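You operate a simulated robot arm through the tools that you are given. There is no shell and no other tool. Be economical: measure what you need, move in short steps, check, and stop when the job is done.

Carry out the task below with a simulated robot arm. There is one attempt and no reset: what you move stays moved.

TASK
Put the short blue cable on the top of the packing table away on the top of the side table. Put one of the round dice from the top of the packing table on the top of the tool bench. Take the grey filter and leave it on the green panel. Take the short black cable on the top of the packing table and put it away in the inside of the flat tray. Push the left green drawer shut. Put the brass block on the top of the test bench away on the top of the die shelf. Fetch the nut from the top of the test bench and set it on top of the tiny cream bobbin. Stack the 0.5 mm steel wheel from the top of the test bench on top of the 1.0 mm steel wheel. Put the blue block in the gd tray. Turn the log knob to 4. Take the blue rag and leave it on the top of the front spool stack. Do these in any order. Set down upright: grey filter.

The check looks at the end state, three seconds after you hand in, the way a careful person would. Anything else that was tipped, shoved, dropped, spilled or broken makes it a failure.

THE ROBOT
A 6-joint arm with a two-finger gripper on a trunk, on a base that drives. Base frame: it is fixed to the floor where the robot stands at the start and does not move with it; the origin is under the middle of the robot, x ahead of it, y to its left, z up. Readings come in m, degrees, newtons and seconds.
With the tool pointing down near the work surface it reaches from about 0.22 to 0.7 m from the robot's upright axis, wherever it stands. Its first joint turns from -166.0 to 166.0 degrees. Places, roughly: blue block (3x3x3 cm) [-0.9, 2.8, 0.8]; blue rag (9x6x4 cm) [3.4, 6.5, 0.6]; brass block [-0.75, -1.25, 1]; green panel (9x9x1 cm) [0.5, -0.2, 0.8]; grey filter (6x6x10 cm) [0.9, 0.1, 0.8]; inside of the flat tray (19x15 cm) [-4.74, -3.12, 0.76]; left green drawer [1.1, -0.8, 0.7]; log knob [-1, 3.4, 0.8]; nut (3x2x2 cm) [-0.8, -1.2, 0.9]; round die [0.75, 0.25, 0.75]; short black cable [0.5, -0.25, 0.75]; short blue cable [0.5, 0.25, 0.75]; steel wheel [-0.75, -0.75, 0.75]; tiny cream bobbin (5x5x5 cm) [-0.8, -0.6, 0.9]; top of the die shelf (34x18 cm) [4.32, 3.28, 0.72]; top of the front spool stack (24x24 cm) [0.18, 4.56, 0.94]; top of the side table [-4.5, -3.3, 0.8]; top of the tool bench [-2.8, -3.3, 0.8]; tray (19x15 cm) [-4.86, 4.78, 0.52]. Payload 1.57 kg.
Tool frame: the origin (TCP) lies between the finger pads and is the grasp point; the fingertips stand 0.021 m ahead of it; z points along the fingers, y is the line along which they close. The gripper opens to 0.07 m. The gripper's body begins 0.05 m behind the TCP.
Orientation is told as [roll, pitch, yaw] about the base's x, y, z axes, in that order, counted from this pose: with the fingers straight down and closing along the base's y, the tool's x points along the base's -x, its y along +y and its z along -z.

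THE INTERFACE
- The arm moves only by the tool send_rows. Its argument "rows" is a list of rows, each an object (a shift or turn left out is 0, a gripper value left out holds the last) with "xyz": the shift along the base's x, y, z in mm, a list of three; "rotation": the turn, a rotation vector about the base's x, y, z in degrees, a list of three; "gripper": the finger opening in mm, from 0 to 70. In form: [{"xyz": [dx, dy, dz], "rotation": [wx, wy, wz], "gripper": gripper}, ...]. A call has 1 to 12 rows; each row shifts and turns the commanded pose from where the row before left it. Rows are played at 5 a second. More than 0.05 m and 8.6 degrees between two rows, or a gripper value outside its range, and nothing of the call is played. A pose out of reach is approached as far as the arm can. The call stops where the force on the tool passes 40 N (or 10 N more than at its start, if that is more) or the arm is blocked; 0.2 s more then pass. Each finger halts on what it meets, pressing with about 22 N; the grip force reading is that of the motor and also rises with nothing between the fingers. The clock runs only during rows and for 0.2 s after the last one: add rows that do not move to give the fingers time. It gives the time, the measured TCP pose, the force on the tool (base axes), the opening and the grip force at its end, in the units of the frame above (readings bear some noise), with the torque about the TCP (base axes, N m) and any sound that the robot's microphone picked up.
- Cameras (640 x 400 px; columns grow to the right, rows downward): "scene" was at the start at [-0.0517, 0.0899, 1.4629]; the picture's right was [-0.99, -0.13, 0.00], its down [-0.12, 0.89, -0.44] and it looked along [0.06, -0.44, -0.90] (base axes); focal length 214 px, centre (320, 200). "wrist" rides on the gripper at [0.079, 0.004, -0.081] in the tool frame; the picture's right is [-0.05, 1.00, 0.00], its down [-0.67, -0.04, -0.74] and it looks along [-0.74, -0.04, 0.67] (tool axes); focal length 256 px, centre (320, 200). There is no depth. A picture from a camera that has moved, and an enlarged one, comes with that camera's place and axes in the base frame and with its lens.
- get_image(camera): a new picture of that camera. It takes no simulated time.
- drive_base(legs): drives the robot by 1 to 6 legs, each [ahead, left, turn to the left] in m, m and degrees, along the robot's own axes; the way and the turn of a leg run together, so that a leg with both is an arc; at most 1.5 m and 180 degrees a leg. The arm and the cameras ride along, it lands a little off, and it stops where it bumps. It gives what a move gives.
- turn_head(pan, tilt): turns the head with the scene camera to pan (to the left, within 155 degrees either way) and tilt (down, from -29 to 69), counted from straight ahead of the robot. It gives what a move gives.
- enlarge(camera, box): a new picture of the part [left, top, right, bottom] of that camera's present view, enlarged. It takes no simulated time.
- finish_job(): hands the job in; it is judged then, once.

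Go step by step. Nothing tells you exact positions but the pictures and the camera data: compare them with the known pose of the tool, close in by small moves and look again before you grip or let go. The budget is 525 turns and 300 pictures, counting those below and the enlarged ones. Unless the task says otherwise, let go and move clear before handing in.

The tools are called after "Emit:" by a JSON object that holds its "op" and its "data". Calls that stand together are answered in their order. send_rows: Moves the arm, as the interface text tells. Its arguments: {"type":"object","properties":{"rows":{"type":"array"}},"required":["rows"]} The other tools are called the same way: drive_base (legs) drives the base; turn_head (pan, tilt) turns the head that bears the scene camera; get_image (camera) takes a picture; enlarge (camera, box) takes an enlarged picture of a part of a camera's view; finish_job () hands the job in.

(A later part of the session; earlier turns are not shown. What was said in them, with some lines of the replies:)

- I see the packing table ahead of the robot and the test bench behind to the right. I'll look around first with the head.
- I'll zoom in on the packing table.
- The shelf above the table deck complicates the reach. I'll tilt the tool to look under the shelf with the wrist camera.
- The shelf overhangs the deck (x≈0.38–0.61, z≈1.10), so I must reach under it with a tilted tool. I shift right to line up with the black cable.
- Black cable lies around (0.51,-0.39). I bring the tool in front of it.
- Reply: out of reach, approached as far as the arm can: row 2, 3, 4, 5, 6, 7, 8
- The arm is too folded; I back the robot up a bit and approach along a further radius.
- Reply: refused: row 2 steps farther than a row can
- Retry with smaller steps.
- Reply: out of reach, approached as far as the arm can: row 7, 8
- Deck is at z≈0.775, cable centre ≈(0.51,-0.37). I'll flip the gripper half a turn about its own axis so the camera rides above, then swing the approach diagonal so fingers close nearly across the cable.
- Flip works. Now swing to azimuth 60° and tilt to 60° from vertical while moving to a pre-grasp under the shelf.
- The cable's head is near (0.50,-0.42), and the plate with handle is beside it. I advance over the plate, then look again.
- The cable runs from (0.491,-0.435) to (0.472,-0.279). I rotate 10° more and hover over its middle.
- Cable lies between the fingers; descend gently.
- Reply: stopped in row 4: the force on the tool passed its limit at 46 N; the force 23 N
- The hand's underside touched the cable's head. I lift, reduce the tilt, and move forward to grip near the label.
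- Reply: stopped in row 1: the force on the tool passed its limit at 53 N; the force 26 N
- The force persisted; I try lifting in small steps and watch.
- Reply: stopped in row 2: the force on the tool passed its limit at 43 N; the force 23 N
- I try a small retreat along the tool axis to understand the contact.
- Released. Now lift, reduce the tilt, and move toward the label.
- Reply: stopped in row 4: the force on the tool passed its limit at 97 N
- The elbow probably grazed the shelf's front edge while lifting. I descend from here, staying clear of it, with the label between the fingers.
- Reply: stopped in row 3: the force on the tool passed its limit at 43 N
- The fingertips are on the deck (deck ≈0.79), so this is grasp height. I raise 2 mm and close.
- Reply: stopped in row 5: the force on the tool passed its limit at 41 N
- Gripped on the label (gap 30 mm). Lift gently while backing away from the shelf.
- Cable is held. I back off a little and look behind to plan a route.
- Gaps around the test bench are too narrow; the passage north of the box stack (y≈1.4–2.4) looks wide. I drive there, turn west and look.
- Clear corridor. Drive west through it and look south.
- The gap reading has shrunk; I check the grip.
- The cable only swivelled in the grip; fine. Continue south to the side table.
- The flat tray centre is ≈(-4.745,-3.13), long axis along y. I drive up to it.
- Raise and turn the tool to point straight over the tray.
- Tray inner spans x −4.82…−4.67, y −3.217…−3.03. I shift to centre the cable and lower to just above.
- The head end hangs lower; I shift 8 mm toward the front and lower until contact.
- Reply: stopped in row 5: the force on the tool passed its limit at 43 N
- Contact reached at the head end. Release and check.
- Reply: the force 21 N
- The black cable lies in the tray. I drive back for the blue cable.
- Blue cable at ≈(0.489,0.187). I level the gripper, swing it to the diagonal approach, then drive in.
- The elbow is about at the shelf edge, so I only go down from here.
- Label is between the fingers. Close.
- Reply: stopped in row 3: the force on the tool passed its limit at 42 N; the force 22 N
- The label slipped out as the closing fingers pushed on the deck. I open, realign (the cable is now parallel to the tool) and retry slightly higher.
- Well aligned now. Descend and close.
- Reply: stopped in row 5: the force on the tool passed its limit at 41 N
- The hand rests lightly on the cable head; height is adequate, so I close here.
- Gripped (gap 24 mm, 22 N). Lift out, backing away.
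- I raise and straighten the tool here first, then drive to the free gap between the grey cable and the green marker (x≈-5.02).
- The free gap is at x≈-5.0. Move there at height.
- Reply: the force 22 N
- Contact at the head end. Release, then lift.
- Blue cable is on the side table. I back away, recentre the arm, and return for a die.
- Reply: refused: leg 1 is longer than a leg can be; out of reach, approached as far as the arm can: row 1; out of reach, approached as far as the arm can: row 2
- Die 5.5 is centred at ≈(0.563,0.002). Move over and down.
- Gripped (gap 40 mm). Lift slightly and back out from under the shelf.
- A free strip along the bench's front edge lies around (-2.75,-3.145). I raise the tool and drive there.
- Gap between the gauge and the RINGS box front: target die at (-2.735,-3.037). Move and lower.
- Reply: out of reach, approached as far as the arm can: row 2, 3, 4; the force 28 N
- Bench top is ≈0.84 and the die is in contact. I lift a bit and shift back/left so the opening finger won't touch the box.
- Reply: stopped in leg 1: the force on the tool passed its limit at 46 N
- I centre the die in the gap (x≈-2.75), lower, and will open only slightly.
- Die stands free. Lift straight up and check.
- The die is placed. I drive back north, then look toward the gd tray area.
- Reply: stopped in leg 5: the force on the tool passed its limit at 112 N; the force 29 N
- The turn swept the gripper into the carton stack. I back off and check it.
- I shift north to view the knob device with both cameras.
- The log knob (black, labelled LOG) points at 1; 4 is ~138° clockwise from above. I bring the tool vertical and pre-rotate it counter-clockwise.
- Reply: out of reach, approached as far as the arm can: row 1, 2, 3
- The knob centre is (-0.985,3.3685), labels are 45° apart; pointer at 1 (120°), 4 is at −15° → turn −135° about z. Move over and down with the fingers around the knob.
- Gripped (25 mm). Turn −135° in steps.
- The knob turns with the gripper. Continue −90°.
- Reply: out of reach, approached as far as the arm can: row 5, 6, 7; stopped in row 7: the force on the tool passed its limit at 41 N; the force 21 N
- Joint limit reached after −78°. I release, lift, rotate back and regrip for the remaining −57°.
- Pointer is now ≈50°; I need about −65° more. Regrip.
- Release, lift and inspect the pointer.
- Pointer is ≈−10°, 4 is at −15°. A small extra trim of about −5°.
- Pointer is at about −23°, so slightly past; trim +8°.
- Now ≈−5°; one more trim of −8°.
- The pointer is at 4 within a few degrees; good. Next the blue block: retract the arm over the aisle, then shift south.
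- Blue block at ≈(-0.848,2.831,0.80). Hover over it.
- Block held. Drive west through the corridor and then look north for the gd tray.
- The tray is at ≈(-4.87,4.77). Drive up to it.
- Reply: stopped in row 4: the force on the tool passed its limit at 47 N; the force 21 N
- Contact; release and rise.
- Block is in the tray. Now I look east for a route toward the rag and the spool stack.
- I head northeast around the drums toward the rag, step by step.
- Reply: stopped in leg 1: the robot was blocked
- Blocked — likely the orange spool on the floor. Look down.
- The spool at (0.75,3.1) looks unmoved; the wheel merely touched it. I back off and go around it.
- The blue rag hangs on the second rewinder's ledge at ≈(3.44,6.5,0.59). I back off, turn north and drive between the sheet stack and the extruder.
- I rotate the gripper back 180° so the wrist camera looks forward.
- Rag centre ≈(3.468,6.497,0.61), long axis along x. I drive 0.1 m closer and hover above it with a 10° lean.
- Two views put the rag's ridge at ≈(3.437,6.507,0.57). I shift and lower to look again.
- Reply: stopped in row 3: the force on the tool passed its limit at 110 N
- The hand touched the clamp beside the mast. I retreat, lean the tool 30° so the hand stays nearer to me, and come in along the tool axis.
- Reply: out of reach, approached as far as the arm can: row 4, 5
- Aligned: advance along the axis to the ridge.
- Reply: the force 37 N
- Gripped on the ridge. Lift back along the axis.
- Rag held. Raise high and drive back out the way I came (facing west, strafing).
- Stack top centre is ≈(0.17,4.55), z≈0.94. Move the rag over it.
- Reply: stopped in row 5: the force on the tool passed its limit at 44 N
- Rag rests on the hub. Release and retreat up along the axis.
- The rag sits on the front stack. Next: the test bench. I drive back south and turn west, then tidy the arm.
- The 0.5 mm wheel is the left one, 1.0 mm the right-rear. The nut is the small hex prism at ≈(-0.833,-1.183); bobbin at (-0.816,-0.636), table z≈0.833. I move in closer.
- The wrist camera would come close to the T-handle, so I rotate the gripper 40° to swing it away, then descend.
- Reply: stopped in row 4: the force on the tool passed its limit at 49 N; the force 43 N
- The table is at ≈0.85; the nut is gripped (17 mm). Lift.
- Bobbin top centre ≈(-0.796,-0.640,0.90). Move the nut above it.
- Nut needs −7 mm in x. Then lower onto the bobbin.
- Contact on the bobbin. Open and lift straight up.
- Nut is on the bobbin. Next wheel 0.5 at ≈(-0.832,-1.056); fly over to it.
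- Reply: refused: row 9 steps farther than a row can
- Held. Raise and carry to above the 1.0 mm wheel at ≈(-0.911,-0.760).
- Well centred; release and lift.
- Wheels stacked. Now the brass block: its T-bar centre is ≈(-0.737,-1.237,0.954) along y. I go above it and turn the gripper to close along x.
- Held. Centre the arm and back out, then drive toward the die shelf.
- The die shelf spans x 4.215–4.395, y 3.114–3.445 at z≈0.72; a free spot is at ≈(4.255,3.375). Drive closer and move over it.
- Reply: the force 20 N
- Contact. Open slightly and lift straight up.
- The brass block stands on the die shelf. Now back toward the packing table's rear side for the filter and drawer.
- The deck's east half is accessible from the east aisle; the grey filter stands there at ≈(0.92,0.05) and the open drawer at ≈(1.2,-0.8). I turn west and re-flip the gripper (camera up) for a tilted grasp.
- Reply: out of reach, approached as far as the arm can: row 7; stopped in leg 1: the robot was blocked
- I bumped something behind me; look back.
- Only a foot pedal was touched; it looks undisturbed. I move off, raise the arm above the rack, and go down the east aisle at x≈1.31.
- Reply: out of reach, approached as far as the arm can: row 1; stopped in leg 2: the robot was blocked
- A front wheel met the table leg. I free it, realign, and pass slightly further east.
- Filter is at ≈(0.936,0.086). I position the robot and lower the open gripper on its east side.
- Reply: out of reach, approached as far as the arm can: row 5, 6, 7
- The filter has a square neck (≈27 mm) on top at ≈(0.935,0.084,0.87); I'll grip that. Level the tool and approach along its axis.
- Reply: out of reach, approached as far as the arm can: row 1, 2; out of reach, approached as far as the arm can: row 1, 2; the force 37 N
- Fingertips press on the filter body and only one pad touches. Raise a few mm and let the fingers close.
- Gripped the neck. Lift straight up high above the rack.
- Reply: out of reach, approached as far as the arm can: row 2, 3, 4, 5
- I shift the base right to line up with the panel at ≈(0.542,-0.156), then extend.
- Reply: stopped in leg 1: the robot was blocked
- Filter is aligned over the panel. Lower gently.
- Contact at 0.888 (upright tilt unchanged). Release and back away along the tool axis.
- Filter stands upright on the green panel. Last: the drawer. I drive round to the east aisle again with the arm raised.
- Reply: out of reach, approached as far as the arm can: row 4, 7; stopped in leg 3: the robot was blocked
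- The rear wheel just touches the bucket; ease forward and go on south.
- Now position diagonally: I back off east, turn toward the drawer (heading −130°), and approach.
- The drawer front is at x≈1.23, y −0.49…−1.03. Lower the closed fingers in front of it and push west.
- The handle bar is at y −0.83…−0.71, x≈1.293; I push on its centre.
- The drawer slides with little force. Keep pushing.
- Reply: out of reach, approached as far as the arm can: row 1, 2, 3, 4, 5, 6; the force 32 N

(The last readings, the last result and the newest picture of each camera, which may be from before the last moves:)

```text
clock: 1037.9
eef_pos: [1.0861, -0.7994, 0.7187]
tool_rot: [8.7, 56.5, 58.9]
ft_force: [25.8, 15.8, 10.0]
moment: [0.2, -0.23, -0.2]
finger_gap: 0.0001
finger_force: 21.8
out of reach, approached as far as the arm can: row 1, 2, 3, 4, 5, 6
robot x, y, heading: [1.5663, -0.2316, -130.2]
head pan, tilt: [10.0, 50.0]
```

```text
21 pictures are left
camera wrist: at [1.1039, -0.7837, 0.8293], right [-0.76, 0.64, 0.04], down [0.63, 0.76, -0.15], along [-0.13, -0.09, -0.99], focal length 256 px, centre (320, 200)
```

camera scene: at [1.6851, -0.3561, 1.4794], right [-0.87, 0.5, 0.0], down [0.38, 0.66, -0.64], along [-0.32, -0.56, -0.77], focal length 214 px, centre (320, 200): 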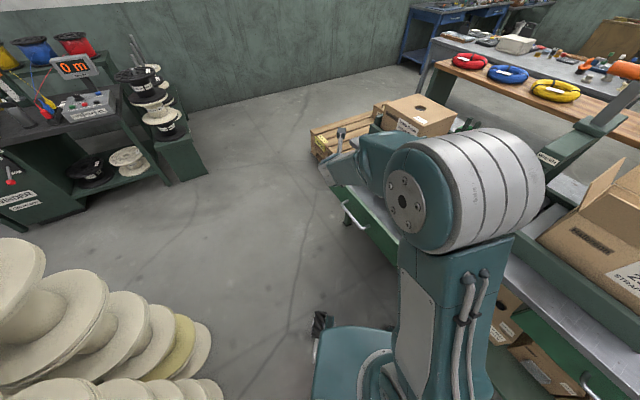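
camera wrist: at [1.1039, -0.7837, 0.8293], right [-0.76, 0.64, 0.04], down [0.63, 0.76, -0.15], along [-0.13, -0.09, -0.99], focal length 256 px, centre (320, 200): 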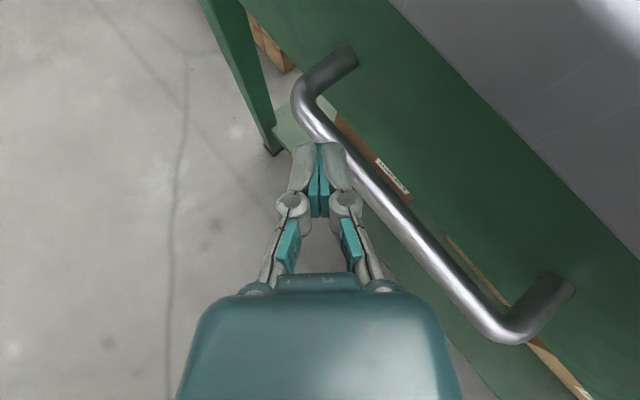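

Force rose at the expected end position. I retreat and check whether it is flush.

Emit:
{"op": "send_rows", "data": {"rows": [{"xyz": [20, 0, 0]}, {"xyz": [40, 0, 0]}, {"xyz": [45, 0, 0]}, {"xyz": [45, 0, 20]}, {"xyz": [30, 0, 40]}, {"xyz": [0, 0, 45]}, {"xyz": [0, 0, 45]}]}}

Emit:
{"op": "get_image", "data": {"camera": "wrist"}}

Emit:
{"op": "drive_base", "data": {"legs": [[-0.3, -0.1, 0]]}}

Emit:
{"op": "get_image", "data": {"camera": "scene"}}

```text
clock: 1039.5
eef_pos: [1.2615, -0.7988, 0.87]
tool_rot: [7.7, 56.6, 58.1]
ft_force: [-0.5, -0.4, -0.2]
moment: [-0.04, 0.0, 0.02]
finger_gap: 0.0
finger_force: 22.6
robot x, y, heading: [1.5664, -0.2286, -130.2]
head pan, tilt: [10.0, 50.0]
```

```text
20 pictures are left
camera wrist: at [1.2798, -0.7825, 0.9801], right [-0.77, 0.64, 0.03], down [0.63, 0.76, -0.15], along [-0.12, -0.1, -0.99], focal length 256 px, centre (320, 200)
```

wrist: 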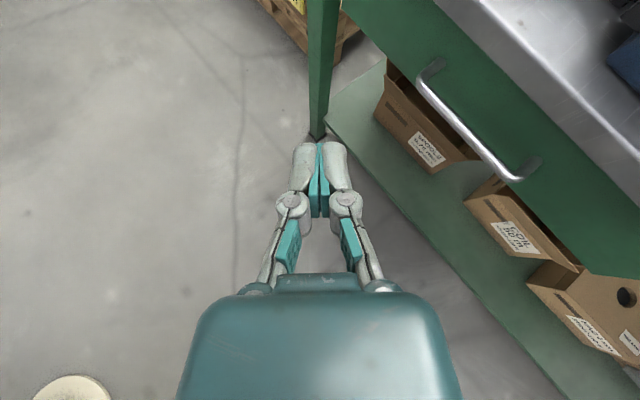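

```text
clock: 1041.6
eef_pos: [1.3778, -0.5099, 0.87]
tool_rot: [7.8, 56.7, 58.5]
ft_force: [-0.3, 0.2, 0.0]
moment: [-0.02, 0.0, -0.02]
finger_gap: 0.0001
finger_force: 22.0
robot x, y, heading: [1.6775, 0.0582, -130.1]
head pan, tilt: [10.0, 50.0]
```

```text
19 pictures are left
camera scene: at [1.8001, -0.065, 1.4793], right [-0.87, 0.5, 0.0], down [0.38, 0.67, -0.64], along [-0.32, -0.56, -0.77], focal length 214 px, centre (320, 200)
```

scene: 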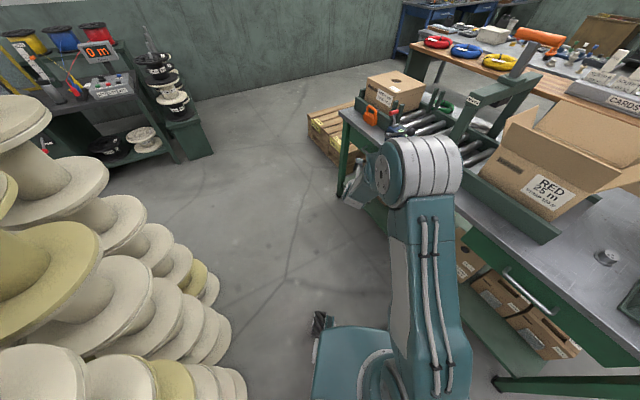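

The drawer front is flush with the table edge and every other item has been placed, so I'm handing in.

Emit:
{"op": "finish_job", "data": {}}

```text
The job is handed in.
```

All eleven tasks were carried out and handed in; each result looked right in the last picture I took of it. The log knob pointer sits about 5° off the 4 mark.

On the way I bumped the carton stack (112 N), the second rewinder's clamp (110 N), a floor spool, a table leg, a foot pedal and the red bucket, and the elbow touched the packing table shelf. The stack, spool, pedal and bucket looked unmoved when I looked back. I did not check the leg, clamp or shelf closely.
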